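You operate a simulated robot arm through the tools that you are given. There is no shell and no other tool. Be economical: measure what you need, move in short steps, check, and stop when the job is done.

You run a simulated two-armed robot. Do the job below in one go: nothing can be reset, and whatever is moved stays where it is left.

JOB
Pick up the white mallet with one hand, pass it to the other hand and put it on the foot end of the pad. Shut the room door. Put the orange level on the long table top away on the spring bench top. Take the short bar weight and put it on the back rest pad. Take the green wheel and leave it on the worktop top. Put the white sanding pad on the couch pad away on the chair table top. Any order will do.

It is judged by the outcome, as a careful person would: the job done as asked, and still so three seconds after it is handed in. It fails if anything else is knocked over, pushed out of place, dropped, spilled or broken.

ROBOT AND FRAMES
Two 7-joint arms with two-finger parallel grippers on one trunk, on a base that drives. Base frame: it is fixed to the floor where the robot stands at the start and does not move with it; the origin is under the middle of the robot, x ahead of it, y to its left, z up. Lengths are in m, angles in rad, forces in N, time in s.
The left shoulder is at the start at [0.057, 0.171, 1.291], the right one opposite. With the tool pointing down near the work surface each hand reaches from about 0.1 to 0.66 m from the robot's upright axis, wherever it stands, measured 20 degrees to its own side. Places, roughly: back rest pad [0, -4.8, 0.6]; chair table top [2.1, 0.3, 0.7]; foot end of the pad [0, -3.5, 0.6]; green wheel (6x6x3 cm) [-0.2, -4.1, 0.6]; orange level (16x4x4 cm) [-0.3, -1.9, 0.8]; room door [-0.8, 0.2, 1]; short bar weight [0, -4, 0.75]; spring bench top [2.3, -6.5, 0.8]; white mallet (6x6x14 cm) [0.5, -0.1, 0.6]; white sanding pad [0.25, -4.25, 0.75]; worktop top [0.2, -6.5, 0.8]. Payload 4.4 kg a hand.
Tool frame (each hand has its own): the origin (TCP) lies between the finger pads and is the grasp point; the fingertips stand 0.023 m ahead of it; z points along the fingers, y is the line along which they close. The gripper opens to 0.094 m. The fingers are 0.038 m wide and 0.01 m thick; the gripper's body (0.054 by 0.096 m) begins 0.039 m behind the TCP.
Orientation is that of the tool frame in the base frame, as a unit quaternion [w, x, y, z]. With the fingers straight down and closing along the base's y, the tool's x points along the base's -x, its y along +y and its z along -z.

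CONTROLS
- The arms move only by the tool jog_arm. It takes "left_moves", "right_moves" or both (then of equal length, played together; a hand with none holds still); each is one flat list of numbers, 7 for each row, row after row: the turn, a rotation vector about the tool's x, y, z in rad, then the shift along the tool's x, y, z in m, then the opening, from 0 (shut) to 1 (fully open). In form: [wx, wy, wz, tx, ty, tz, hand, wx, wy, wz, tx, ty, tz, hand, ...]. A call has 1 to 12 rows; each row shifts and turns the commanded pose from where the row before left it, along the tool's axes as they then stand. A row lasts 0.2 s, in which the tool goes at most 0.05 m and 0.15 rad; a call with a longer step from one row to the next is refused whole, and so is a gripper value outside its range. Where a pose cannot be reached the arm comes as near as it can. A force on the tool above 40 N (or 10 N above the force at the start of the call, whichever is more), or a blocked arm, ends the call early, and 0.2 s more pass. Each finger travels about 0.072 m/s and halts on what it meets, pressing with about 28 N; the grip force reading is that of the motor and also rises with nothing between the fingers. The clock runs only during rows and for 0.2 s after the last one: add rows that do not move to give the fingers time. The reply holds the time, the measured pose of the TCP, the force on the tool along the base axes, the opening and the grip force, in the units named above and with some noise, with the torque about the TCP (base axes, N m) and any sound that the robot's microphone picked up.
- Cameras (640 x 400 px; columns grow to the right, rows downward): "scene" is now at [0.1206, 0.004, 1.3939]; the picture's right is [0.06, -1.00, 0.00], its down [-0.93, -0.05, -0.36] and it looks along [0.36, 0.02, -0.93] (base axes); focal length 214 px, centre (320, 200). "left" rides on the left gripper at [0.086, -0.016, -0.074] in its tool frame; the picture's right is [0.18, 0.98, 0.00], its down [-0.58, 0.11, -0.81] and it looks along [-0.79, 0.15, 0.59] (tool axes); focal length 243 px, centre (320, 200). "right" rides on the right gripper at [0.086, 0.016, -0.075] in its tool frame; the picture's right is [-0.18, 0.98, 0.00], its down [-0.58, -0.11, -0.81] and it looks along [-0.79, -0.15, 0.59] (tool axes); focal length 243 px, centre (320, 200). There is no depth. A picture from a camera that has moved, and an enlarged one, comes with that camera's place and axes in the base frame and with its lens.
- camera(camera): a new picture of that camera. It takes no simulated time.
- lift_body(by): slides the trunk up (or, below 0, down) by that many m; the arms and the scene camera ride with it, the base frame stays. It gives what a move gives, with no picture.
- steer(legs): drives the robot by 1 to 6 legs, each [ahead, left, turn to the left] in m, m and rad, along the robot's own axes; the way and the turn of a leg run together, so that a leg with both is an arc; at most 1.5 m and 3.142 rad a leg. The arms and the cameras ride along, it lands a little off, and it stops where it bumps. It gives what a move gives.
- turn_head(pan, tilt): turns the head with the scene camera to pan (to the left, within 1.396 rad either way) and tilt (down, from -0.506 to 1.204), counted from straight ahead of the robot. It gives what a move gives.
- close_up(camera, box): a new picture of the part [left, top, right, bottom] of that camera's present view, enlarged. It takes no simulated time.
- job_done(): hands the job in; it is judged then, once.

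Work in short steps. Places have to be worked out from the pictures, the camera data and where the tool is seen: move nearer, look again, correct. Check each grasp and each placing, and mend what went wrong. You have 186 turns and 154 pictures in all, those below and enlarged ones among them. Open the grippers and draw the arms clear of the work before you hand the job in, unless the task says otherwise; then end with one line.

The tools are called as name(argument=value, ...) on one line, values as JSON. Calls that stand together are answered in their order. jog_arm: Moves the arms, as the interface text tells. Its arguments: {"type":"object","properties":{"left_moves":{"type":"array"},"right_moves":{"type":"array"}},"required":[]} The other tools are called the same way: lift_body (by) slides the trunk up or down; steer (legs) drives the base; turn_head (pan, tilt) turns the head that bears the scene camera; camera (camera) takes a picture; close_up (camera, box) takes an enlarged picture of a part of a camera's view; job_done () hands the job in.

At the start:

```text
time_s: 0.0
left_position: [0.2919, 0.4423, 1.2581]
left_ee_rot: [0.0, 0.001, 1.0, 0.0]
left_force: [0.0, -0.6, -0.1]
left_ft_torque: [0.0, 0.01, 0.0]
left_grip_width: 0.0942
left_finger_force: 0.1
right_position: [0.3836, 0.0617, 1.1568]
right_ee_rot: [-0.001, -0.001, 1.0, 0.0]
right_force: [0.3, -0.1, 0.9]
right_ft_torque: [-0.01, 0.02, -0.01]
right_grip_width: 0.094
right_finger_force: 0.1
trunk travel left (down, up): [-0.3, 0.088]
robot x, y, heading: [0.0026, 0.0015, -0.003]
head pan, tilt: [0.059, 1.201]
```

scene: 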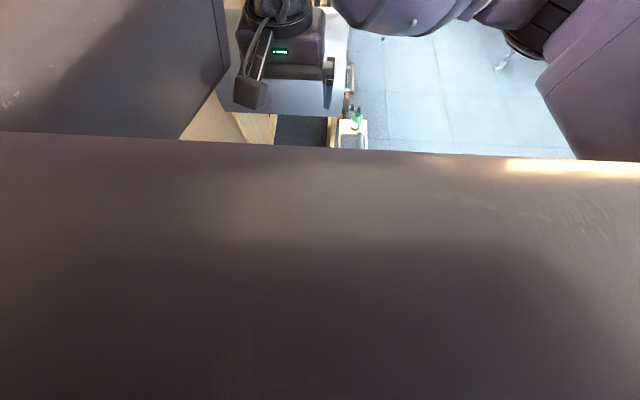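
right: 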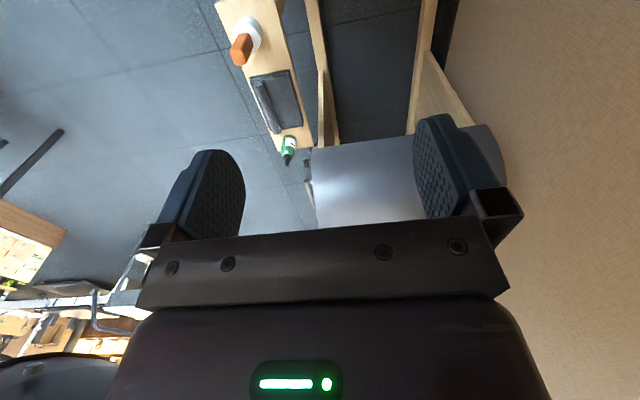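
left: 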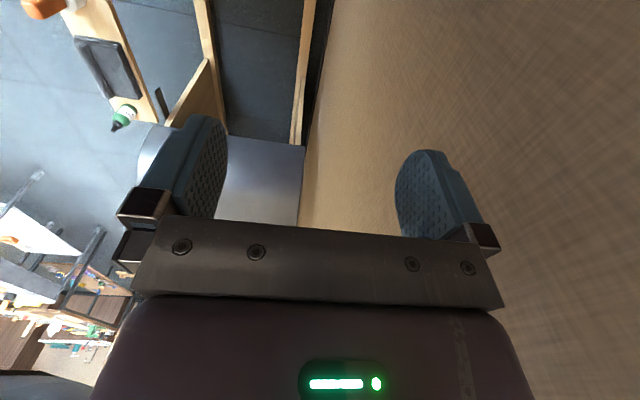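

I start by looking around with the head, straight ahead and less tilted, to find the mallet and the surroundings.

turn_head(pan=0, tilt=0.7)

camera(camera="scene")

turn_head(pan=1.3, tilt=0.4)

camera(camera="scene")

turn_head(pan=-1.3, tilt=0.4)

camera(camera="scene")

```text
time_s: 0.9
left_position: [0.2914, 0.4425, 1.259]
left_ee_rot: [0.0, 0.001, 1.0, 0.0]
left_force: [0.2, 0.1, 1.5]
left_ft_torque: [0.0, -0.01, -0.03]
left_grip_width: 0.0941
left_finger_force: 0.1
right_position: [0.3832, 0.0604, 1.1571]
right_ee_rot: [0.0, 0.0, 1.0, -0.001]
right_force: [-0.2, -1.2, 0.2]
right_ft_torque: [0.02, -0.02, 0.03]
right_grip_width: 0.094
right_finger_force: 0.1
trunk travel left (down, up): [-0.3, 0.088]
robot x, y, heading: [-0.0007, 0.0016, 0.003]
head pan, tilt: [0.0, 0.7]
```

```text
150 pictures are left
camera scene: at [0.1497, 0.0007, 1.4298], right [0.0, -1.0, 0.0], down [-0.64, 0.0, -0.76], along [0.76, 0.0, -0.64], focal length 214 px, centre (320, 200)
```

scene: 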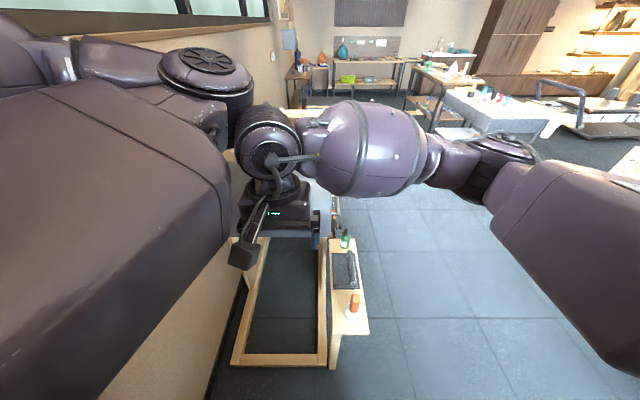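

```text
time_s: 2.4
left_position: [0.2913, 0.4429, 1.259]
left_ee_rot: [0.0, 0.0, 1.0, 0.0]
left_force: [-0.1, 0.3, -0.4]
left_ft_torque: [-0.01, -0.02, -0.01]
left_grip_width: 0.0939
left_finger_force: 0.0
right_position: [0.3828, 0.0614, 1.1572]
right_ee_rot: [0.001, 0.001, 1.0, 0.001]
right_force: [-0.7, -0.5, 0.0]
right_ft_torque: [0.0, -0.01, 0.03]
right_grip_width: 0.0938
right_finger_force: 0.1
trunk travel left (down, up): [-0.3, 0.088]
robot x, y, heading: [-0.0, -0.0017, -0.004]
head pan, tilt: [1.3, 0.4]
```

```text
149 pictures are left
camera scene: at [0.0896, 0.0899, 1.4568], right [0.96, -0.27, 0.0], down [-0.1, -0.38, -0.92], along [0.25, 0.89, -0.39], focal length 214 px, centre (320, 200)
```

scene: 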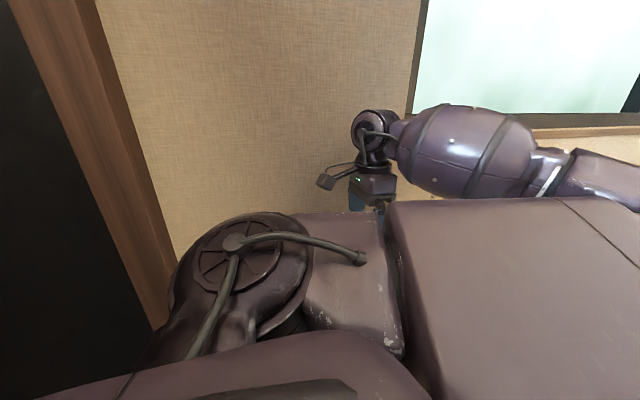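

```text
time_s: 4.7
left_position: [0.2911, 0.4432, 1.2604]
left_ee_rot: [0.0, 0.0, 1.0, 0.0]
left_force: [0.2, -1.8, -0.3]
left_ft_torque: [0.01, 0.01, 0.0]
left_grip_width: 0.0942
left_finger_force: 0.2
right_position: [0.3824, 0.0615, 1.1583]
right_ee_rot: [0.0, 0.0, 1.0, 0.001]
right_force: [0.7, 0.6, -0.6]
right_ft_torque: [0.0, -0.03, -0.03]
right_grip_width: 0.0942
right_finger_force: 0.1
trunk travel left (down, up): [-0.3, 0.088]
robot x, y, heading: [0.0028, -0.0, 0.0]
head pan, tilt: [-1.3, 0.4]
```

```text
148 pictures are left
camera scene: at [0.0896, -0.0885, 1.4568], right [-0.96, -0.27, 0.0], down [-0.1, 0.37, -0.92], along [0.25, -0.89, -0.39], focal length 214 px, centre (320, 200)
```

scene: 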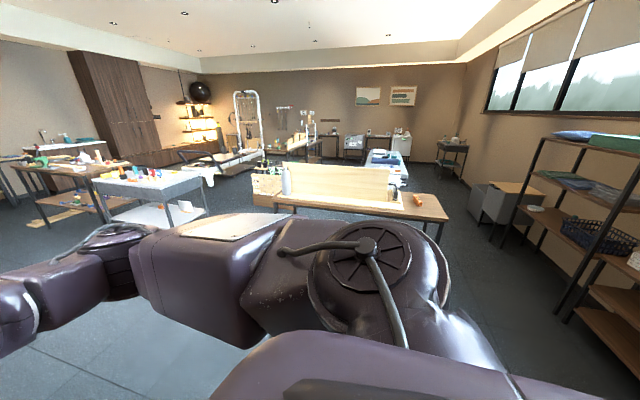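

The right wrist picture shows a white disc with an orange part on a narrow wooden plank: likely the mallet. I enlarge it.

close_up(camera="right", box=[180, 0, 340, 170])

turn_head(pan=0, tilt=0.8)

close_up(camera="scene", box=[220, 180, 420, 390])

```text
2.35 times, centred on (260, 85) of right
camera zoom: at [0.2973, 0.0785, 1.2327], right [0.18, 0.98, 0.0], down [0.58, -0.11, 0.81], along [0.79, -0.15, -0.59], focal length 571 px, centre (461, 471)
```

zoom: 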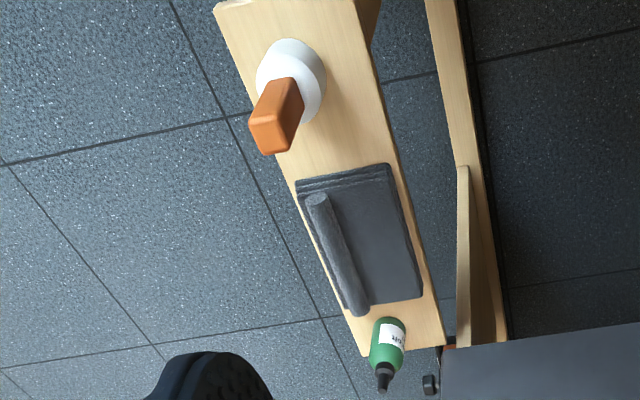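

```text
time_s: 6.2
left_position: [0.2907, 0.4423, 1.2597]
left_ee_rot: [0.0, 0.001, 1.0, 0.0]
left_force: [0.4, 0.9, 0.4]
left_ft_torque: [-0.02, 0.04, -0.01]
left_grip_width: 0.0941
left_finger_force: 0.0
right_position: [0.384, 0.0612, 1.1572]
right_ee_rot: [0.001, -0.001, 1.0, 0.0]
right_force: [-0.3, -0.1, -0.1]
right_ft_torque: [-0.01, 0.0, -0.01]
right_grip_width: 0.094
right_finger_force: 0.0
trunk travel left (down, up): [-0.3, 0.088]
robot x, y, heading: [-0.0037, -0.0021, -0.004]
head pan, tilt: [0.0, 0.799]
```

```text
1.90 times, centred on (320, 285) of scene
camera zoom: at [0.1454, 0.0006, 1.4217], right [0.0, -1.0, 0.0], down [-0.72, 0.0, -0.7], along [0.7, 0.0, -0.72], focal length 408 px, centre (320, 38)
```

zoom: 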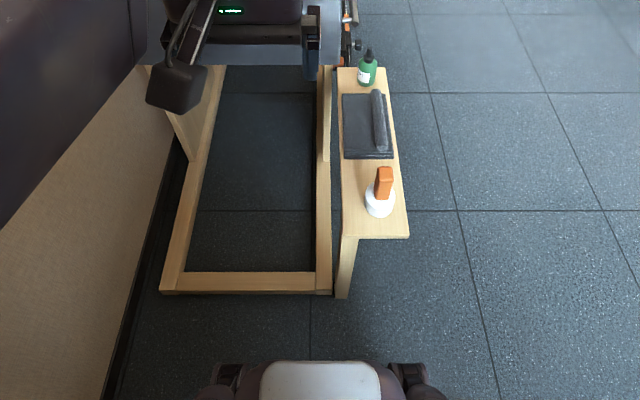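

The mallet stands upright at about (0.48, -0.12), base at z≈0.58, top ≈0.72. I plan to pick it with the right hand tilted forward low on the handle so the left hand can take it from above. First lower the trunk.

lift_body(by=-0.25)

jog_arm(right_moves=[0, 0, 0, 0.0, -0.045, 0, 1, 0, 0, 0, 0.0, -0.045, 0, 1, 0, 0, 0, 0.0, -0.045, 0, 1, 0, 0, 0, 0.0, -0.045, 0, 1, 0, -0.15, 0, 0, 0, 0, 1, 0, -0.15, 0, 0, 0, 0, 1, 0, -0.15, 0, 0, 0, 0, 1, 0, -0.15, 0, 0, 0, 0, 1, 0, -0.15, 0, 0, 0, 0, 1, 0, -0.15, 0, 0, 0, 0, 1, 0, -0.15, 0, 0, 0, 0, 1])

camera(camera="scene")

camera(camera="right")

```text
time_s: 7.8
left_position: [0.3365, 0.4421, 1.0575]
left_ee_rot: [-0.102, 0.0, 0.995, -0.003]
left_force: [-0.2, -1.3, -0.1]
left_ft_torque: [0.01, 0.02, 0.02]
left_grip_width: 0.0941
left_finger_force: 0.0
right_position: [0.4442, 0.0573, 0.9658]
right_ee_rot: [-0.044, 0.087, 0.994, -0.038]
right_force: [0.6, -10.8, -2.2]
right_ft_torque: [0.99, -0.18, 0.81]
right_grip_width: 0.0938
right_finger_force: 0.0
trunk travel left (down, up): [-0.144, 0.245]
robot x, y, heading: [0.0028, -0.0021, 0.002]
head pan, tilt: [0.0, 0.799]
stopped: the force on the tool passed its limit at 92 N (the readings are from after the stop); the commanded pose is now the measured one
```

```text
time_s: 10.2
left_position: [0.3317, 0.444, 1.0613]
left_ee_rot: [-0.099, -0.001, 0.995, -0.002]
left_force: [0.4, 0.1, 0.1]
left_ft_torque: [-0.02, -0.01, 0.02]
left_grip_width: 0.094
left_finger_force: 0.1
right_position: [0.487, -0.0614, 0.9727]
right_ee_rot: [0.421, 0.06, 0.902, -0.073]
right_force: [0.3, -0.3, 0.6]
right_ft_torque: [-0.01, 0.0, 0.01]
right_grip_width: 0.094
right_finger_force: 0.0
right hand out of reach, approached as far as the arm can: row 4, 5, 6, 7, 8, 9, 10, 11
trunk travel left (down, up): [-0.144, 0.245]
robot x, y, heading: [0.0026, 0.0018, -0.002]
head pan, tilt: [0.0, 0.799]
```

```text
145 pictures are left
camera scene: at [0.2638, 0.0014, 1.2513], right [0.0, -1.0, 0.0], down [-0.72, 0.0, -0.7], along [0.7, 0.0, -0.72], focal length 214 px, centre (320, 200)
```

scene: 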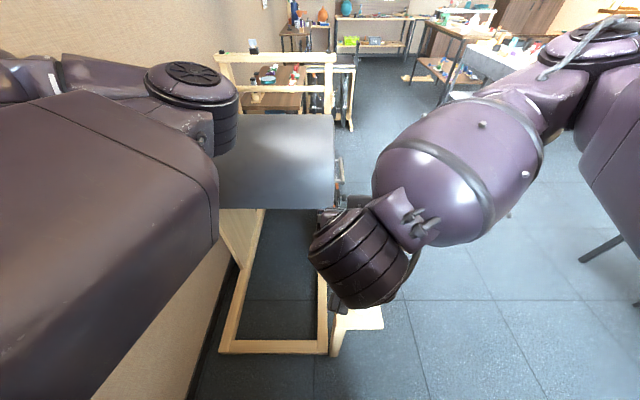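

```text
144 pictures are left
camera right: at [0.3781, -0.0274, 0.953], right [0.29, 0.96, 0.06], down [-0.25, 0.01, 0.97], along [0.92, -0.29, 0.25], focal length 243 px, centre (320, 200)
```

right: 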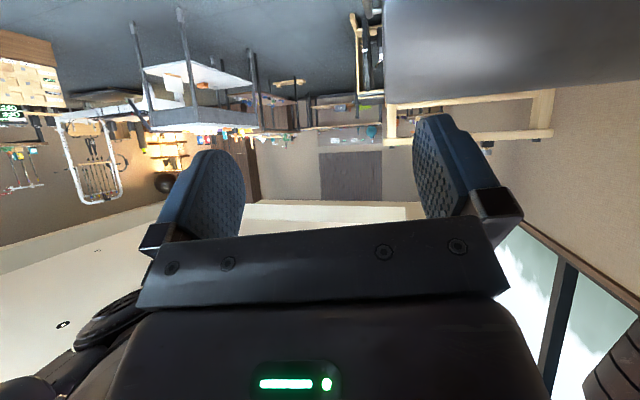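

The trunk leaned forward as it sank and the right gripper brushed the robot's own left arm; nothing else nearby looks disturbed. Now I bring the tilted right hand down toward a pre-grasp behind the mallet.

jog_arm(right_moves=[0, 0, 0, 0.039, -0.01, 0.0, 1, 0, 0, 0, 0.039, -0.01, 0.0, 1, 0, 0, 0, 0.039, -0.01, 0.0, 1, 0, 0, 0, 0.039, -0.01, 0.0, 1, 0, 0, 0, 0.039, -0.01, 0.0, 1])

turn_head(pan=0, tilt=1.0)

camera(camera="scene")

camera(camera="right")

```text
time_s: 11.2
left_position: [0.3347, 0.4408, 1.0601]
left_ee_rot: [-0.101, -0.001, 0.995, -0.002]
left_force: [0.0, -1.0, -0.1]
left_ft_torque: [0.02, 0.06, 0.0]
left_grip_width: 0.0939
left_finger_force: 0.0
right_position: [0.4437, -0.0721, 0.904]
right_ee_rot: [0.417, 0.237, 0.878, -0.001]
right_force: [0.4, -0.2, 0.4]
right_ft_torque: [-0.05, 0.0, 0.06]
right_grip_width: 0.094
right_finger_force: 0.1
right hand out of reach, approached as far as the arm can: row 1
trunk travel left (down, up): [-0.144, 0.245]
robot x, y, heading: [0.0015, -0.0004, -0.001]
head pan, tilt: [0.0, 0.799]
stopped in row 5 (right hand): the arm was blocked; the commanded pose is now the measured one
```

```text
time_s: 12.0
left_position: [0.3317, 0.4422, 1.061]
left_ee_rot: [-0.099, 0.0, 0.995, -0.002]
left_force: [-0.5, 0.0, 0.0]
left_ft_torque: [-0.05, 0.01, -0.02]
left_grip_width: 0.094
left_finger_force: 0.1
right_position: [0.4422, -0.0713, 0.9046]
right_ee_rot: [0.418, 0.236, 0.877, -0.001]
right_force: [0.3, 0.2, 1.0]
right_ft_torque: [0.01, 0.0, 0.01]
right_grip_width: 0.094
right_finger_force: 0.0
trunk travel left (down, up): [-0.144, 0.245]
robot x, y, heading: [0.0013, -0.0014, -0.005]
head pan, tilt: [0.0, 1.0]
```

```text
143 pictures are left
camera scene: at [0.2532, 0.0007, 1.236], right [0.0, -1.0, 0.0], down [-0.84, 0.0, -0.54], along [0.54, 0.0, -0.84], focal length 214 px, centre (320, 200)
```

scene: 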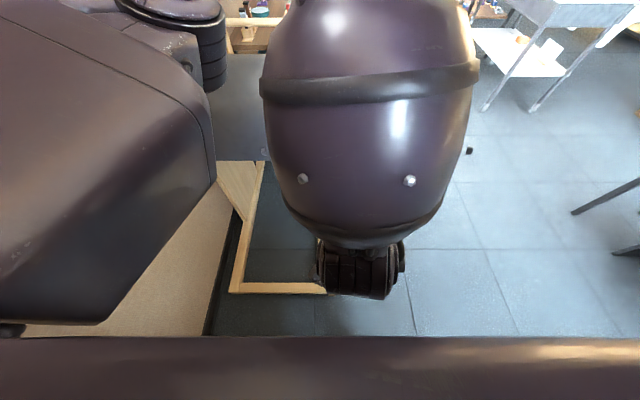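

```text
142 pictures are left
camera right: at [0.3471, -0.0045, 0.8948], right [0.51, 0.8, 0.33], down [-0.32, -0.18, 0.93], along [0.8, -0.58, 0.17], focal length 243 px, centre (320, 200)
```

right: 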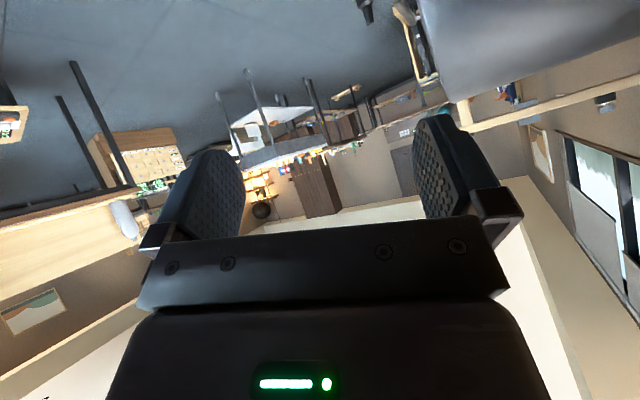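

The right arm's elbow-forward posture blocks that forward tilt. I straighten the hand back to vertical and move it into free space to the right, to try a sideways-pointing posture instead.

jog_arm(right_moves=[0, 0.125, -0.07, 0, 0, 0, 1, 0, 0.125, -0.07, 0, 0, 0, 1, 0, 0.125, -0.07, 0, 0, 0, 1, 0, 0.125, -0.07, 0, 0, 0, 1, 0, 0.125, -0.07, 0, 0, 0, 1, 0, 0.125, -0.07, 0, 0, 0, 1, 0, 0.125, -0.07, 0, 0, 0, 1, 0, 0, 0, 0.017, -0.045, -0.008, 1, 0, 0, 0, 0.017, -0.045, -0.008, 1, 0, 0, 0, 0.017, -0.045, -0.008, 1, 0, 0, 0, 0.017, -0.045, -0.008, 1, 0, 0, 0, 0.017, -0.045, -0.008, 1])

jog_arm(right_moves=[0, 0, 0.15, 0, 0, 0, 1, 0, 0, 0.15, 0, 0, 0, 1, 0, 0, 0.15, 0, 0, 0, 1, 0, 0, 0.15, 0, 0, 0, 1, 0, 0, 0.15, 0, 0, 0, 1, 0, 0, 0.15, 0, 0, 0, 1, 0, 0, 0.15, 0, 0, 0, 1, 0, 0, 0.15, 0, 0, 0, 1, 0, 0, 0.15, 0, 0, 0, 1, 0, 0, 0.15, 0, 0, 0, 1, 0, 0, 0.07, 0, 0, 0, 1])

jog_arm(right_moves=[0, 0.15, 0, 0, 0, 0, 1, 0, 0.15, 0, 0, 0, 0, 1, 0, 0.15, 0, 0, 0, 0, 1, 0, 0.15, 0, 0, 0, 0, 1, 0, 0.15, 0, 0, 0, 0, 1, 0, 0.15, 0, 0, 0, 0, 1, 0, 0.15, 0, 0, 0, 0, 1, 0, 0.15, 0, 0, 0, 0, 1])

```text
time_s: 12.6
left_position: [0.3299, 0.4429, 1.0639]
left_ee_rot: [-0.097, -0.001, 0.995, -0.002]
left_force: [-1.2, 0.0, -1.4]
left_ft_torque: [-0.03, -0.03, -0.02]
left_grip_width: 0.0941
left_finger_force: 0.3
right_position: [0.4313, -0.0823, 0.8897]
right_ee_rot: [0.244, 0.245, 0.938, 0.009]
right_force: [-0.9, -0.2, -0.2]
right_ft_torque: [0.01, 0.0, -0.01]
right_grip_width: 0.0943
right_finger_force: 0.0
trunk travel left (down, up): [-0.144, 0.245]
robot x, y, heading: [-0.001, -0.0027, 0.003]
head pan, tilt: [0.0, 1.0]
stopped in row 3 (right hand): the arm was blocked; the commanded pose is now the measured one
```

```text
time_s: 15.0
left_position: [0.3327, 0.443, 1.0604]
left_ee_rot: [-0.099, -0.001, 0.995, -0.002]
left_force: [0.0, 0.4, -0.4]
left_ft_torque: [-0.01, -0.03, -0.03]
left_grip_width: 0.0943
left_finger_force: 0.0
right_position: [0.4321, -0.0823, 0.8856]
right_ee_rot: [0.165, 0.836, 0.492, 0.177]
right_force: [0.1, -0.3, -1.2]
right_ft_torque: [-0.01, 0.0, -0.02]
right_grip_width: 0.0939
right_finger_force: 0.1
trunk travel left (down, up): [-0.144, 0.245]
robot x, y, heading: [0.001, 0.0017, 0.0]
head pan, tilt: [0.0, 1.0]
```

```text
time_s: 15.5
left_position: [0.3302, 0.4416, 1.0624]
left_ee_rot: [-0.097, -0.001, 0.995, -0.002]
left_force: [0.0, 0.6, -0.3]
left_ft_torque: [0.03, -0.03, 0.04]
left_grip_width: 0.0939
left_finger_force: 0.1
right_position: [0.4506, -0.0574, 0.8971]
right_ee_rot: [0.084, 0.856, 0.434, 0.269]
right_force: [-0.5, 0.2, 0.0]
right_ft_torque: [0.0, 0.01, 0.02]
right_grip_width: 0.0942
right_finger_force: 0.0
right hand out of reach, approached as far as the arm can: row 1, 2
trunk travel left (down, up): [-0.144, 0.245]
robot x, y, heading: [-0.0007, 0.001, -0.002]
head pan, tilt: [0.0, 1.0]
stopped in row 2 (right hand): the arm was blocked; the commanded pose is now the measured one
```

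The arm is blocked again; I look at what it is against.

turn_head(pan=-0.5, tilt=0.9)

camera(camera="scene")

camera(camera="left")

```text
time_s: 16.4
left_position: [0.3321, 0.4427, 1.0616]
left_ee_rot: [-0.099, -0.002, 0.995, -0.003]
left_force: [-0.1, 1.1, 0.1]
left_ft_torque: [0.01, -0.01, 0.01]
left_grip_width: 0.0938
left_finger_force: 0.2
right_position: [0.4523, -0.056, 0.8958]
right_ee_rot: [0.082, 0.856, 0.434, 0.27]
right_force: [-0.5, 0.1, -0.3]
right_ft_torque: [-0.01, 0.03, -0.01]
right_grip_width: 0.0942
right_finger_force: 0.1
trunk travel left (down, up): [-0.144, 0.245]
robot x, y, heading: [0.002, 0.002, -0.006]
head pan, tilt: [-0.499, 0.901]
```

```text
141 pictures are left
camera scene: at [0.2525, 0.0008, 1.2351], right [0.0, -1.0, 0.0], down [-0.85, 0.0, -0.53], along [0.53, 0.0, -0.85], focal length 214 px, centre (320, 200)
```

scene: 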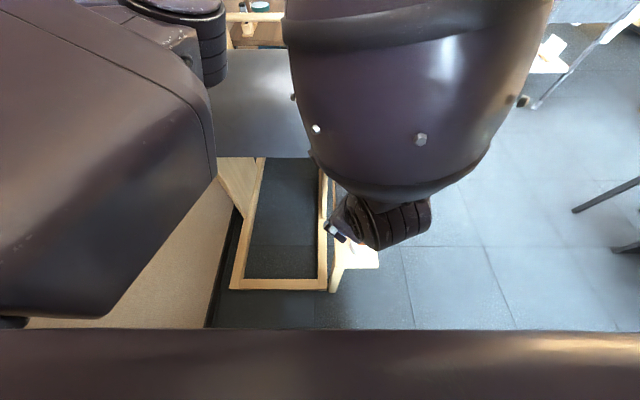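

```text
140 pictures are left
camera left: at [0.2626, 0.4264, 1.1508], right [-0.18, 0.98, 0.03], down [0.73, 0.11, 0.67], along [0.66, 0.15, -0.74], focal length 243 px, centre (320, 200)
```

left: 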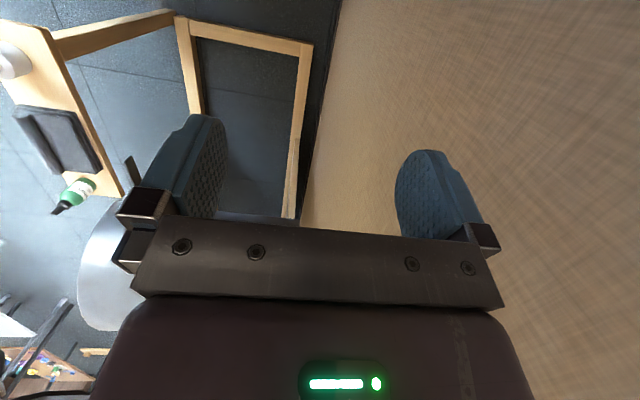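

The picture seems to predate the head turn; I take it again.

camera(camera="scene")

```text
139 pictures are left
camera scene: at [0.2525, 0.0008, 1.2351], right [0.0, -1.0, 0.0], down [-0.85, 0.0, -0.53], along [0.53, 0.0, -0.85], focal length 214 px, centre (320, 200)
```

scene: 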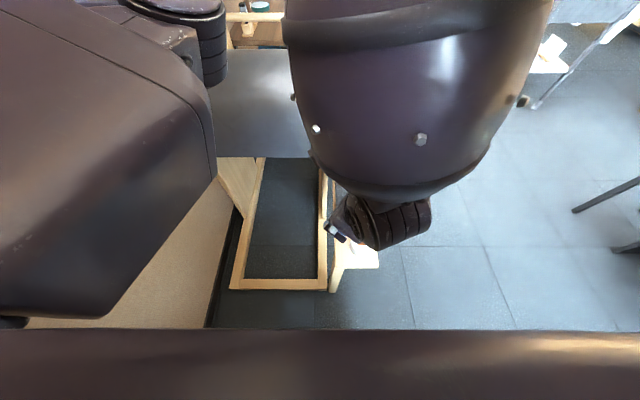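

The head did not really turn, so the posture is cramped. I raise the trunk again to undo the lean.

lift_body(by=0.156)

turn_head(pan=-0.5, tilt=0.9)

camera(camera="scene")

```text
time_s: 18.2
left_position: [0.3266, 0.4472, 1.2106]
left_ee_rot: [-0.102, -0.016, 0.995, -0.016]
left_force: [-0.5, -0.6, -0.6]
left_ft_torque: [0.05, 0.0, -0.02]
left_grip_width: 0.0941
left_finger_force: 0.0
right_position: [0.4523, -0.0562, 1.0517]
right_ee_rot: [0.084, 0.853, 0.439, 0.269]
right_force: [0.9, 0.5, 0.6]
right_ft_torque: [0.02, -0.03, -0.02]
right_grip_width: 0.0939
right_finger_force: 0.2
trunk travel left (down, up): [-0.3, 0.089]
robot x, y, heading: [0.0018, 0.0008, -0.002]
head pan, tilt: [-0.499, 0.901]
```

```text
time_s: 18.8
left_position: [0.3256, 0.4491, 1.212]
left_ee_rot: [-0.101, -0.017, 0.995, -0.013]
left_force: [-1.1, 0.9, -0.8]
left_ft_torque: [-0.03, 0.01, -0.01]
left_grip_width: 0.0939
left_finger_force: 0.1
right_position: [0.4517, -0.0552, 1.0519]
right_ee_rot: [0.084, 0.853, 0.438, 0.27]
right_force: [-0.1, 0.2, 0.1]
right_ft_torque: [-0.02, -0.02, 0.04]
right_grip_width: 0.0939
right_finger_force: 0.1
trunk travel left (down, up): [-0.3, 0.089]
robot x, y, heading: [0.0007, -0.0006, 0.002]
head pan, tilt: [-0.499, 0.901]
```

```text
138 pictures are left
camera scene: at [0.1313, -0.0354, 1.4136], right [-0.48, -0.88, 0.0], down [-0.69, 0.38, -0.62], along [0.55, -0.3, -0.78], focal length 214 px, centre (320, 200)
```

scene: 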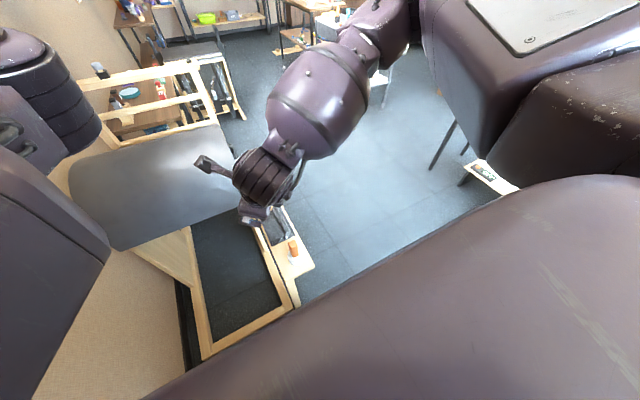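

Posture is free again. I turn the right hand to straight down with the fingers closing along x, shift right, and then try tilting it so it points to the left.

jog_arm(right_moves=[0.086, -0.045, -0.1, 0, 0, 0, 1, 0.086, -0.045, -0.1, 0, 0, 0, 1, 0.086, -0.045, -0.1, 0, 0, 0, 1, 0.086, -0.045, -0.1, 0, 0, 0, 1, 0.086, -0.045, -0.1, 0, 0, 0, 1, 0.086, -0.045, -0.1, 0, 0, 0, 1, 0, 0, 0, -0.04, -0.01, 0.01, 1, 0, 0, 0, -0.04, -0.01, 0.01, 1, 0, 0, 0, -0.04, -0.01, 0.01, 1, 0, 0, 0, -0.04, -0.01, 0.01, 1])

```text
time_s: 21.0
left_position: [0.3254, 0.4491, 1.2146]
left_ee_rot: [-0.102, -0.015, 0.995, -0.007]
left_force: [1.2, 0.6, 0.2]
left_ft_torque: [-0.01, -0.02, 0.01]
left_grip_width: 0.0939
left_finger_force: 0.0
right_position: [0.4099, -0.2169, 1.01]
right_ee_rot: [0.0, 0.707, 0.707, 0.0]
right_force: [-0.4, 0.4, 0.2]
right_ft_torque: [-0.02, 0.02, -0.05]
right_grip_width: 0.0941
right_finger_force: 0.1
trunk travel left (down, up): [-0.3, 0.089]
robot x, y, heading: [-0.0, 0.0003, 0.002]
head pan, tilt: [-0.499, 0.901]
```

Orientation reached exactly. Now tilt it toward pointing left.

jog_arm(right_moves=[0, 0.15, 0, 0, 0, 0, 1, 0, 0.15, 0, 0, 0, 0, 1, 0, 0.15, 0, 0, 0, 0, 1, 0, 0.15, 0, 0, 0, 0, 1, 0, 0.15, 0, 0, 0, 0, 1, 0, 0.15, 0, 0, 0, 0, 1, 0, 0.15, 0, 0, 0, 0, 1, 0, 0.15, 0, 0, 0, 0, 1])

```text
time_s: 22.8
left_position: [0.3264, 0.4498, 1.2135]
left_ee_rot: [-0.103, -0.015, 0.995, -0.006]
left_force: [-0.7, -0.7, 0.2]
left_ft_torque: [0.03, -0.02, 0.03]
left_grip_width: 0.0938
left_finger_force: 0.1
right_position: [0.4097, -0.2148, 1.0123]
right_ee_rot: [-0.4, 0.585, 0.581, 0.401]
right_force: [0.2, 0.3, 0.0]
right_ft_torque: [-0.02, -0.01, -0.04]
right_grip_width: 0.0942
right_finger_force: 0.1
trunk travel left (down, up): [-0.3, 0.089]
robot x, y, heading: [-0.0018, 0.0018, -0.002]
head pan, tilt: [-0.499, 0.901]
```

The right hand now points left with 21° down. I bring it down to a pre-grasp right of the mallet at about (0.482, -0.26, 0.70).

jog_arm(right_moves=[0, 0, 0, -0.044, 0.0103, 0.01, 1, 0, 0, 0, -0.044, 0.0103, 0.01, 1, 0, 0, 0, -0.044, 0.0103, 0.01, 1, 0, 0, 0, -0.044, 0.0103, 0.01, 1, 0, 0, 0, -0.044, 0.0103, 0.01, 1, 0, 0, 0, -0.044, 0.0103, 0.01, 1, 0, 0, 0, -0.042, 0.0103, 0.01, 1])

camera(camera="scene")

camera(camera="right")

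```text
time_s: 24.4
left_position: [0.3272, 0.451, 1.2139]
left_ee_rot: [-0.103, -0.015, 0.995, -0.006]
left_force: [0.4, 0.5, -0.1]
left_ft_torque: [0.0, 0.04, -0.01]
left_grip_width: 0.094
left_finger_force: 0.0
right_position: [0.4825, -0.2582, 0.6999]
right_ee_rot: [-0.4, 0.584, 0.583, 0.399]
right_force: [0.2, -0.8, -0.8]
right_ft_torque: [-0.04, -0.01, -0.01]
right_grip_width: 0.0942
right_finger_force: 0.1
trunk travel left (down, up): [-0.3, 0.089]
robot x, y, heading: [0.0014, 0.0007, 0.002]
head pan, tilt: [-0.499, 0.901]
```

```text
137 pictures are left
camera scene: at [0.1326, -0.0348, 1.4135], right [-0.48, -0.88, 0.0], down [-0.69, 0.37, -0.62], along [0.54, -0.3, -0.78], focal length 214 px, centre (320, 200)
```

scene: 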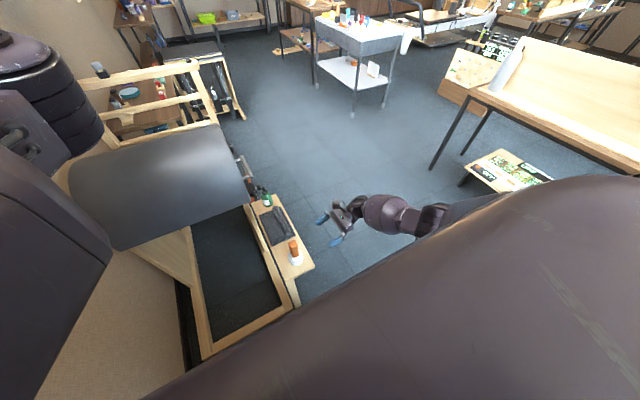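

```text
136 pictures are left
camera right: at [0.4997, -0.2955, 0.8085], right [0.98, -0.07, -0.17], down [-0.11, -0.96, -0.25], along [-0.15, 0.27, -0.95], focal length 243 px, centre (320, 200)
```

right: 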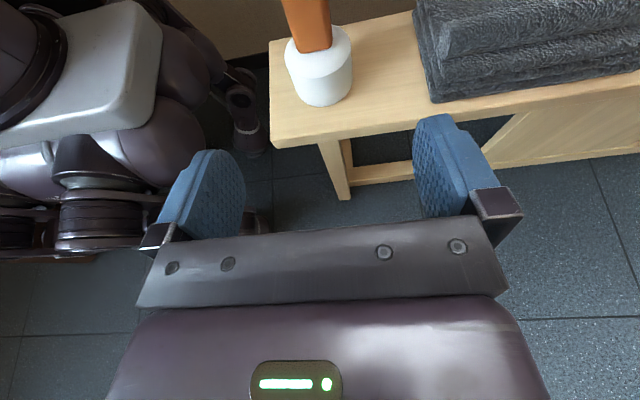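

From both cameras I place the mallet at about (0.473, -0.115), plank at z≈0.61, handle 0.65–0.75. I line up and move in most of the way.

jog_arm(right_moves=[0, 0, 0, 0.0375, -0.0095, 0.0, 1, 0, 0, 0, 0, 0, 0.04, 1, 0, 0, 0, 0, 0, 0.04, 1])

camera(camera="right")

```text
time_s: 25.2
left_position: [0.3256, 0.4496, 1.2144]
left_ee_rot: [-0.103, -0.016, 0.995, -0.006]
left_force: [-0.1, 0.3, 0.0]
left_ft_torque: [-0.02, 0.01, 0.03]
left_grip_width: 0.0941
left_finger_force: 0.1
right_position: [0.4745, -0.1713, 0.7065]
right_ee_rot: [-0.399, 0.585, 0.583, 0.399]
right_force: [-0.2, 0.0, -0.5]
right_ft_torque: [0.03, -0.04, -0.01]
right_grip_width: 0.094
right_finger_force: 0.0
trunk travel left (down, up): [-0.3, 0.089]
robot x, y, heading: [-0.002, -0.0006, 0.002]
head pan, tilt: [-0.499, 0.901]
```

```text
135 pictures are left
camera right: at [0.4909, -0.2095, 0.815], right [0.98, -0.07, -0.17], down [-0.11, -0.96, -0.25], along [-0.15, 0.26, -0.95], focal length 243 px, centre (320, 200)
```

right: 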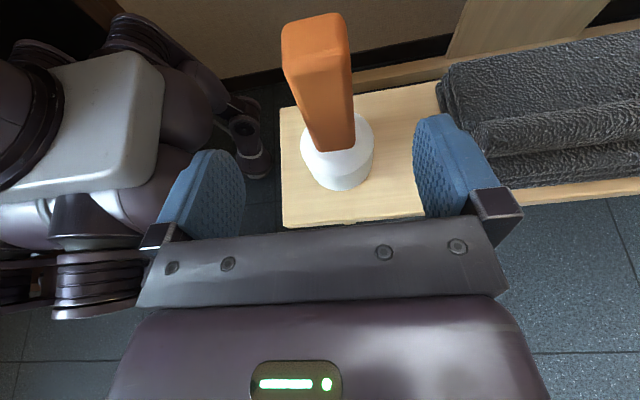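

Handle is centred between the fingers. I advance the last 6 cm and close.

jog_arm(right_moves=[0, 0, 0, 0, 0.004, 0.03, 1, 0, 0, 0, 0, 0, 0.03, 1, 0, 0, 0, 0, 0, 0, 0.3, 0, 0, 0, 0, 0, 0, 0, 0, 0, 0, 0, 0, 0, 0, 0, 0, 0, 0, 0, 0, 0, 0, 0, 0, 0, 0, 0, 0])

camera(camera="right")

```text
time_s: 26.8
left_position: [0.3264, 0.4512, 1.2133]
left_ee_rot: [-0.102, -0.016, 0.995, -0.005]
left_force: [0.1, 0.6, -0.5]
left_ft_torque: [0.0, 0.06, -0.02]
left_grip_width: 0.0939
left_finger_force: 0.1
right_position: [0.4792, -0.1163, 0.6839]
right_ee_rot: [-0.398, 0.586, 0.581, 0.401]
right_force: [4.3, 1.8, 1.5]
right_ft_torque: [-0.06, -0.36, 0.13]
right_grip_width: 0.0301
right_finger_force: 27.9
trunk travel left (down, up): [-0.3, 0.089]
robot x, y, heading: [0.0029, 0.0009, -0.0]
head pan, tilt: [-0.499, 0.901]
```

```text
134 pictures are left
camera right: at [0.4948, -0.1534, 0.7934], right [0.98, -0.07, -0.17], down [-0.11, -0.96, -0.25], along [-0.15, 0.27, -0.95], focal length 243 px, centre (320, 200)
```

right: 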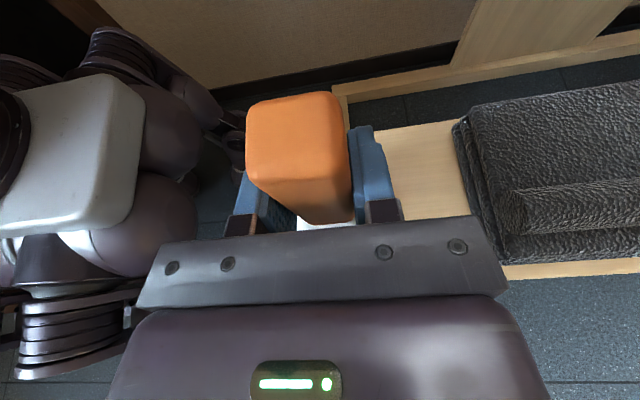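

Grip is firm (0.030 m wide on the handle). I lift it straight up.

jog_arm(right_moves=[0, 0, 0, 0.042, 0, -0.0162, 0, 0, 0, 0, 0.042, 0, -0.0162, 0, 0, 0, 0, 0.042, 0, -0.0162, 0, 0, 0, 0, 0.042, 0, -0.0162, 0, 0, 0, 0, 0.042, 0, -0.0162, 0])

steer(legs=[[0, -0.4, 0]])

turn_head(pan=0, tilt=0.7)

camera(camera="scene")

```text
time_s: 28.0
left_position: [0.3255, 0.4493, 1.2134]
left_ee_rot: [-0.103, -0.015, 0.995, -0.006]
left_force: [-0.2, -0.2, 0.1]
left_ft_torque: [-0.01, 0.02, -0.03]
left_grip_width: 0.0939
left_finger_force: 0.0
right_position: [0.4787, -0.116, 0.9136]
right_ee_rot: [-0.399, 0.586, 0.581, 0.399]
right_force: [0.7, 0.2, -3.4]
right_ft_torque: [0.03, 0.03, -0.03]
right_grip_width: 0.0297
right_finger_force: 27.9
trunk travel left (down, up): [-0.3, 0.089]
robot x, y, heading: [-0.001, 0.002, -0.003]
head pan, tilt: [-0.499, 0.901]
```

```text
time_s: 32.1
left_position: [0.3261, 0.0481, 1.2144]
left_ee_rot: [-0.104, -0.013, 0.995, -0.006]
left_force: [0.1, -0.8, 0.5]
left_ft_torque: [0.01, 0.01, -0.02]
left_grip_width: 0.0942
left_finger_force: 0.1
right_position: [0.4787, -0.5172, 0.9121]
right_ee_rot: [-0.399, 0.586, 0.581, 0.4]
right_force: [-0.3, -0.9, -3.7]
right_ft_torque: [0.01, -0.01, -0.02]
right_grip_width: 0.0296
right_finger_force: 27.9
trunk travel left (down, up): [-0.3, 0.089]
robot x, y, heading: [0.0026, -0.4018, 0.0]
head pan, tilt: [-0.499, 0.901]
```

```text
time_s: 33.0
left_position: [0.326, 0.0497, 1.2139]
left_ee_rot: [-0.103, -0.016, 0.995, -0.006]
left_force: [-0.5, 0.2, -0.7]
left_ft_torque: [0.02, -0.01, 0.01]
left_grip_width: 0.0941
left_finger_force: 0.1
right_position: [0.4774, -0.5176, 0.9123]
right_ee_rot: [-0.399, 0.586, 0.581, 0.4]
right_force: [0.7, 0.0, -3.4]
right_ft_torque: [-0.02, -0.04, -0.01]
right_grip_width: 0.0301
right_finger_force: 27.9
trunk travel left (down, up): [-0.3, 0.089]
robot x, y, heading: [-0.0011, -0.3982, -0.004]
head pan, tilt: [0.0, 0.7]
```

```text
133 pictures are left
camera scene: at [0.1495, -0.3996, 1.4297], right [0.0, -1.0, 0.0], down [-0.64, 0.0, -0.76], along [0.76, 0.0, -0.64], focal length 214 px, centre (320, 200)
```

scene: 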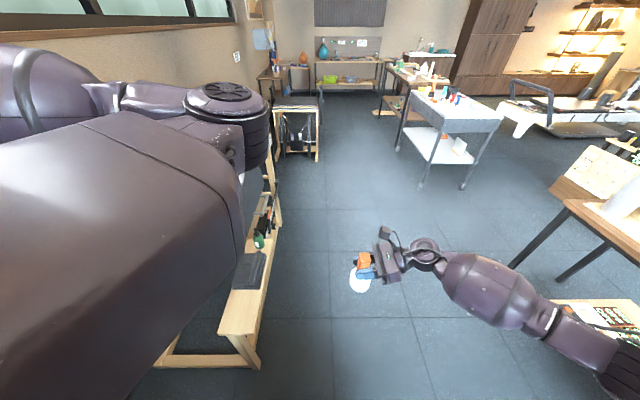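

Mallet held cleanly, weight about 3.4 N. Now I turn the left hand in place to face down with fingers closing along x.

jog_arm(left_moves=[-0.0156, -0.0139, 0.145, 0, 0, 0, 1, -0.0156, -0.0139, 0.145, 0, 0, 0, 1, -0.0156, -0.0139, 0.145, 0, 0, 0, 1, -0.0156, -0.0139, 0.145, 0, 0, 0, 1, -0.0156, -0.0139, 0.145, 0, 0, 0, 1, -0.0156, -0.0139, 0.145, 0, 0, 0, 1, -0.0156, -0.0139, 0.145, 0, 0, 0, 1, -0.0156, -0.0139, 0.145, 0, 0, 0, 1, -0.0156, -0.0139, 0.145, 0, 0, 0, 1, -0.0156, -0.0139, 0.145, 0, 0, 0, 1, -0.0156, -0.0139, 0.145, 0, 0, 0, 1])

```text
time_s: 35.4
left_position: [0.3276, 0.0503, 1.2137]
left_ee_rot: [0.0, 0.709, 0.705, 0.001]
left_force: [-0.7, 1.0, -1.2]
left_ft_torque: [0.01, -0.01, 0.03]
left_grip_width: 0.094
left_finger_force: 0.0
right_position: [0.4785, -0.5154, 0.9131]
right_ee_rot: [-0.398, 0.586, 0.582, 0.399]
right_force: [-0.5, -0.3, -3.2]
right_ft_torque: [0.01, -0.01, 0.02]
right_grip_width: 0.0298
right_finger_force: 27.4
trunk travel left (down, up): [-0.3, 0.089]
robot x, y, heading: [-0.0022, -0.4, -0.003]
head pan, tilt: [0.0, 0.7]
```

Now I tilt the left hand 0.5 rad and bring it over toward the mallet, while moving the right hand to the middle.

jog_arm(right_moves=[0, 0, 0, 0.0145, 0, 0.0375, 0, 0, 0, 0, 0.0145, 0, 0.0375, 0, 0, 0, 0, 0, 0, 0, 0, 0, 0, 0, 0, 0, 0, 0, 0, 0, 0, 0, 0, 0, 0, 0, 0, 0, 0, 0, 0, 0, 0, 0, 0, 0, 0, 0, 0, 0, 0, 0, 0, 0, 0, 0, 0, 0, 0, 0, 0, 0, 0], left_moves=[0, -0.125, 0, 0, 0, 0, 1, 0, -0.125, 0, 0, 0, 0, 1, 0, -0.125, 0, 0, 0, 0, 1, 0, -0.125, 0, 0, 0, 0, 1, 0, 0, 0, -0.031, 0.015, 0.033, 1, 0, 0, 0, -0.031, 0.015, 0.033, 1, 0, 0, 0, -0.031, 0.015, 0.033, 1, 0, 0, 0, -0.031, 0.015, 0.033, 1, 0, 0, 0, -0.031, 0.015, 0.033, 1])

camera(camera="scene")

camera(camera="left")

```text
time_s: 37.5
left_position: [0.4184, -0.1285, 1.2122]
left_ee_rot: [0.259, 0.633, 0.701, -0.201]
left_force: [-0.3, 0.0, 0.2]
left_ft_torque: [0.03, 0.01, -0.04]
left_grip_width: 0.094
left_finger_force: 0.0
left hand out of reach, approached as far as the arm can: row 6, 7, 8
right_position: [0.4798, -0.4366, 0.9116]
right_ee_rot: [-0.399, 0.586, 0.581, 0.4]
right_force: [-0.3, 0.5, -3.7]
right_ft_torque: [-0.01, -0.01, -0.01]
right_grip_width: 0.03
right_finger_force: 27.9
trunk travel left (down, up): [-0.3, 0.089]
robot x, y, heading: [-0.0023, -0.3992, -0.002]
head pan, tilt: [0.0, 0.7]
stopped in row 9 (left hand): the arm was blocked; the commanded pose is now the measured one
```

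```text
132 pictures are left
camera scene: at [0.1458, -0.4049, 1.4232], right [-0.07, -1.0, 0.0], down [-0.7, 0.05, -0.71], along [0.71, -0.05, -0.7], focal length 214 px, centre (320, 200)
```

scene: 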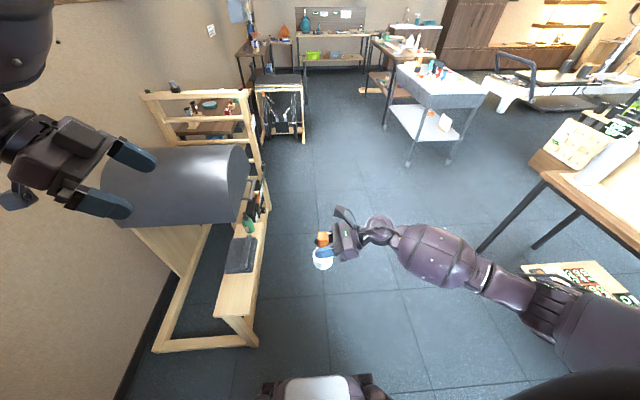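

```text
131 pictures are left
camera left: at [0.3894, -0.0182, 1.2164], right [0.96, 0.26, -0.07], down [0.06, 0.05, 1.0], along [0.26, -0.96, 0.03], focal length 243 px, centre (320, 200)
```

left: 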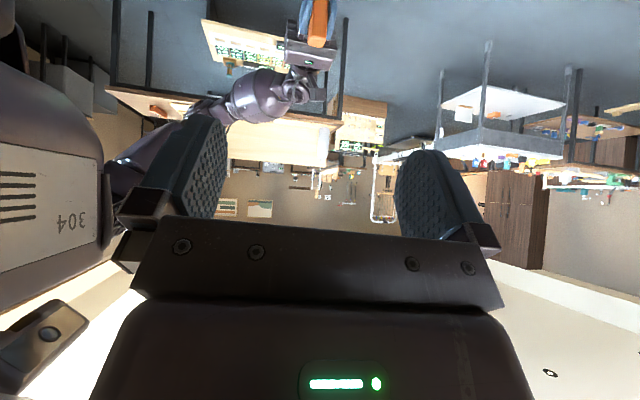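

The left arm bumped near the head at that height. I bring the left hand back out and lower, restoring its orientation.

jog_arm(left_moves=[0, 0, 0, 0.04, 0, 0, 1, 0.05, 0.08, 0.036, 0.037, 0, 0.0256, 1, 0.05, 0.08, 0.036, 0.037, 0, 0.0256, 1, 0, 0, 0, 0.037, 0, 0.0256, 1, 0, 0, 0, 0.037, 0, 0.0256, 1])

camera(camera="scene")

```text
time_s: 38.7
left_position: [0.5067, -0.0441, 1.0725]
left_ee_rot: [0.168, 0.685, 0.687, -0.174]
left_force: [0.7, 0.2, 0.1]
left_ft_torque: [-0.02, 0.02, -0.01]
left_grip_width: 0.0941
left_finger_force: 0.0
left hand out of reach, approached as far as the arm can: row 1, 2, 3, 4, 5
right_position: [0.4799, -0.436, 0.9109]
right_ee_rot: [-0.399, 0.586, 0.582, 0.398]
right_force: [0.6, 0.4, -4.1]
right_ft_torque: [0.02, -0.03, 0.01]
right_grip_width: 0.0299
right_finger_force: 27.8
trunk travel left (down, up): [-0.3, 0.089]
robot x, y, heading: [-0.0057, -0.3966, -0.005]
head pan, tilt: [0.0, 0.7]
```

```text
130 pictures are left
camera scene: at [0.1506, -0.3985, 1.4295], right [0.0, -1.0, 0.0], down [-0.64, 0.0, -0.76], along [0.76, 0.0, -0.64], focal length 214 px, centre (320, 200)
```

scene: 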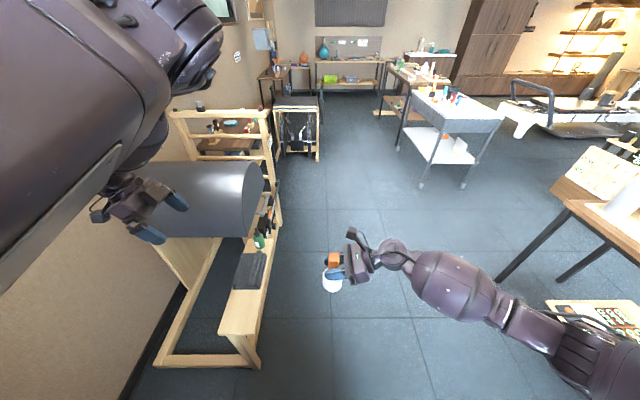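

That left-hand orientation works poorly; the mirror image of the right hand's posture should work. I retreat the left hand, untilt it and yaw it back.

jog_arm(left_moves=[0, 0, 0, 0.025, -0.039, -0.008, 1, 0, 0, 0, 0.025, -0.039, -0.008, 1, 0, 0, 0, 0.025, -0.039, -0.008, 1, 0, 0.125, 0, 0.025, -0.039, -0.008, 1, 0, 0.125, 0, 0, 0, 0, 1, 0, 0.125, 0, 0, 0, 0, 1, 0, 0.125, 0, 0, 0, 0, 1])

jog_arm(left_moves=[0, 0, -0.149, 0, 0, 0, 1, 0, 0, -0.149, 0, 0, 0, 1, 0, 0, -0.149, 0, 0, 0, 1, 0, 0, -0.149, 0, 0, 0, 1, 0, 0, -0.149, 0, 0, 0, 1, 0, 0, -0.149, 0, 0, 0, 1, 0, 0, -0.149, 0, 0, 0, 1, 0, 0, -0.149, 0, 0, 0, 1, 0, 0, -0.149, 0, 0, 0, 1, 0, 0, -0.149, 0, 0, 0, 1, 0, 0, -0.149, 0, 0, 0, 1])

```text
time_s: 40.2
left_position: [0.4555, 0.016, 1.0697]
left_ee_rot: [0.069, 0.598, 0.797, -0.049]
left_force: [0.3, -0.6, 1.0]
left_ft_torque: [-0.02, 0.03, -0.02]
left_grip_width: 0.0938
left_finger_force: 0.0
left hand out of reach, approached as far as the arm can: row 1, 2, 3, 4
right_position: [0.4794, -0.4366, 0.9114]
right_ee_rot: [-0.4, 0.585, 0.583, 0.398]
right_force: [0.3, -0.3, -3.5]
right_ft_torque: [0.02, 0.0, 0.02]
right_grip_width: 0.03
right_finger_force: 28.0
trunk travel left (down, up): [-0.3, 0.089]
robot x, y, heading: [-0.0017, -0.3957, -0.004]
head pan, tilt: [0.0, 0.7]
stopped in row 7 (left hand): the arm was blocked; the commanded pose is now the measured one
```

```text
time_s: 42.9
left_position: [0.4439, 0.0568, 1.0875]
left_ee_rot: [0.042, -0.231, 0.967, -0.094]
left_force: [-1.4, -0.4, 0.2]
left_ft_torque: [0.0, -0.01, 0.02]
left_grip_width: 0.0941
left_finger_force: 0.1
right_position: [0.4791, -0.4356, 0.9114]
right_ee_rot: [-0.398, 0.587, 0.581, 0.399]
right_force: [-0.8, -0.7, -3.7]
right_ft_torque: [0.04, 0.01, -0.01]
right_grip_width: 0.0299
right_finger_force: 27.7
trunk travel left (down, up): [-0.3, 0.089]
robot x, y, heading: [-0.0013, -0.4021, 0.001]
head pan, tilt: [0.0, 0.7]
stopped in row 11 (left hand): the arm was blocked; the commanded pose is now the measured one
```

Let me see how the left arm is posed now.

turn_head(pan=0.8, tilt=0.5)

camera(camera="scene")

camera(camera="left")

```text
time_s: 44.0
left_position: [0.4443, 0.0557, 1.0874]
left_ee_rot: [0.04, -0.232, 0.968, -0.093]
left_force: [0.0, -1.1, 0.2]
left_ft_torque: [0.01, 0.04, 0.01]
left_grip_width: 0.0938
left_finger_force: 0.0
right_position: [0.4781, -0.4358, 0.9106]
right_ee_rot: [-0.398, 0.586, 0.581, 0.401]
right_force: [0.2, -0.6, -3.6]
right_ft_torque: [0.02, -0.01, 0.03]
right_grip_width: 0.0299
right_finger_force: 28.1
trunk travel left (down, up): [-0.3, 0.089]
robot x, y, heading: [-0.0001, -0.401, -0.002]
head pan, tilt: [0.799, 0.499]
```

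```text
129 pictures are left
camera scene: at [0.1283, -0.3338, 1.4474], right [0.71, -0.7, 0.0], down [-0.34, -0.34, -0.88], along [0.61, 0.63, -0.48], focal length 214 px, centre (320, 200)
```

scene: 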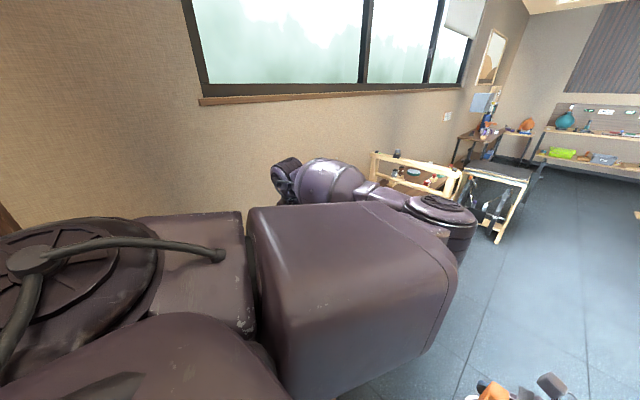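

```text
128 pictures are left
camera left: at [0.3654, 0.0143, 1.1605], right [-0.6, 0.78, -0.2], down [0.37, 0.49, 0.79], along [0.71, 0.39, -0.58], focal length 243 px, centre (320, 200)
```

left: 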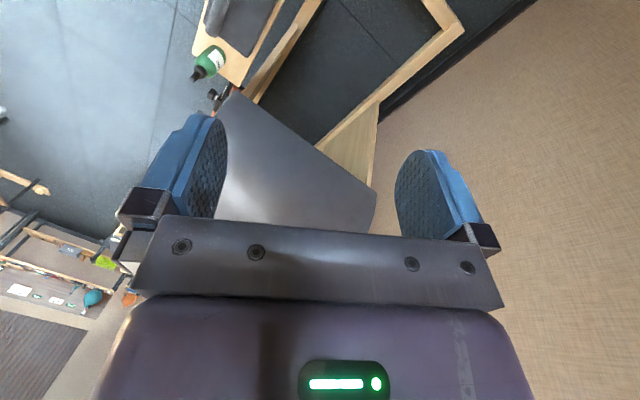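

The left elbow is tucked inward. I bring the left hand inward and lower, then yaw, to let the elbow swing outward.

jog_arm(left_moves=[0, 0, 0, 0.0265, -0.0312, 0.0202, 1, 0, 0, 0, 0.0265, -0.0312, 0.0202, 1, 0, 0, 0, 0.0265, -0.0312, 0.0202, 1, 0, 0, 0, 0.0265, -0.0312, 0.0202, 1, 0, 0, 0, 0.0265, -0.0312, 0.0202, 1, 0, 0, 0, 0.0265, -0.0312, 0.0202, 1])

```text
time_s: 44.5
left_position: [0.4093, 0.0672, 1.0922]
left_ee_rot: [0.09, -0.332, 0.934, -0.096]
left_force: [0.0, 0.1, -0.5]
left_ft_torque: [-0.01, -0.02, -0.02]
left_grip_width: 0.0939
left_finger_force: 0.1
right_position: [0.4784, -0.4365, 0.9115]
right_ee_rot: [-0.399, 0.586, 0.582, 0.399]
right_force: [0.1, -0.8, -3.8]
right_ft_torque: [0.02, 0.03, 0.03]
right_grip_width: 0.03
right_finger_force: 27.5
trunk travel left (down, up): [-0.3, 0.089]
robot x, y, heading: [-0.0003, -0.3961, -0.001]
head pan, tilt: [0.799, 0.499]
stopped in row 2 (left hand): the arm was blocked; the commanded pose is now the measured one
```

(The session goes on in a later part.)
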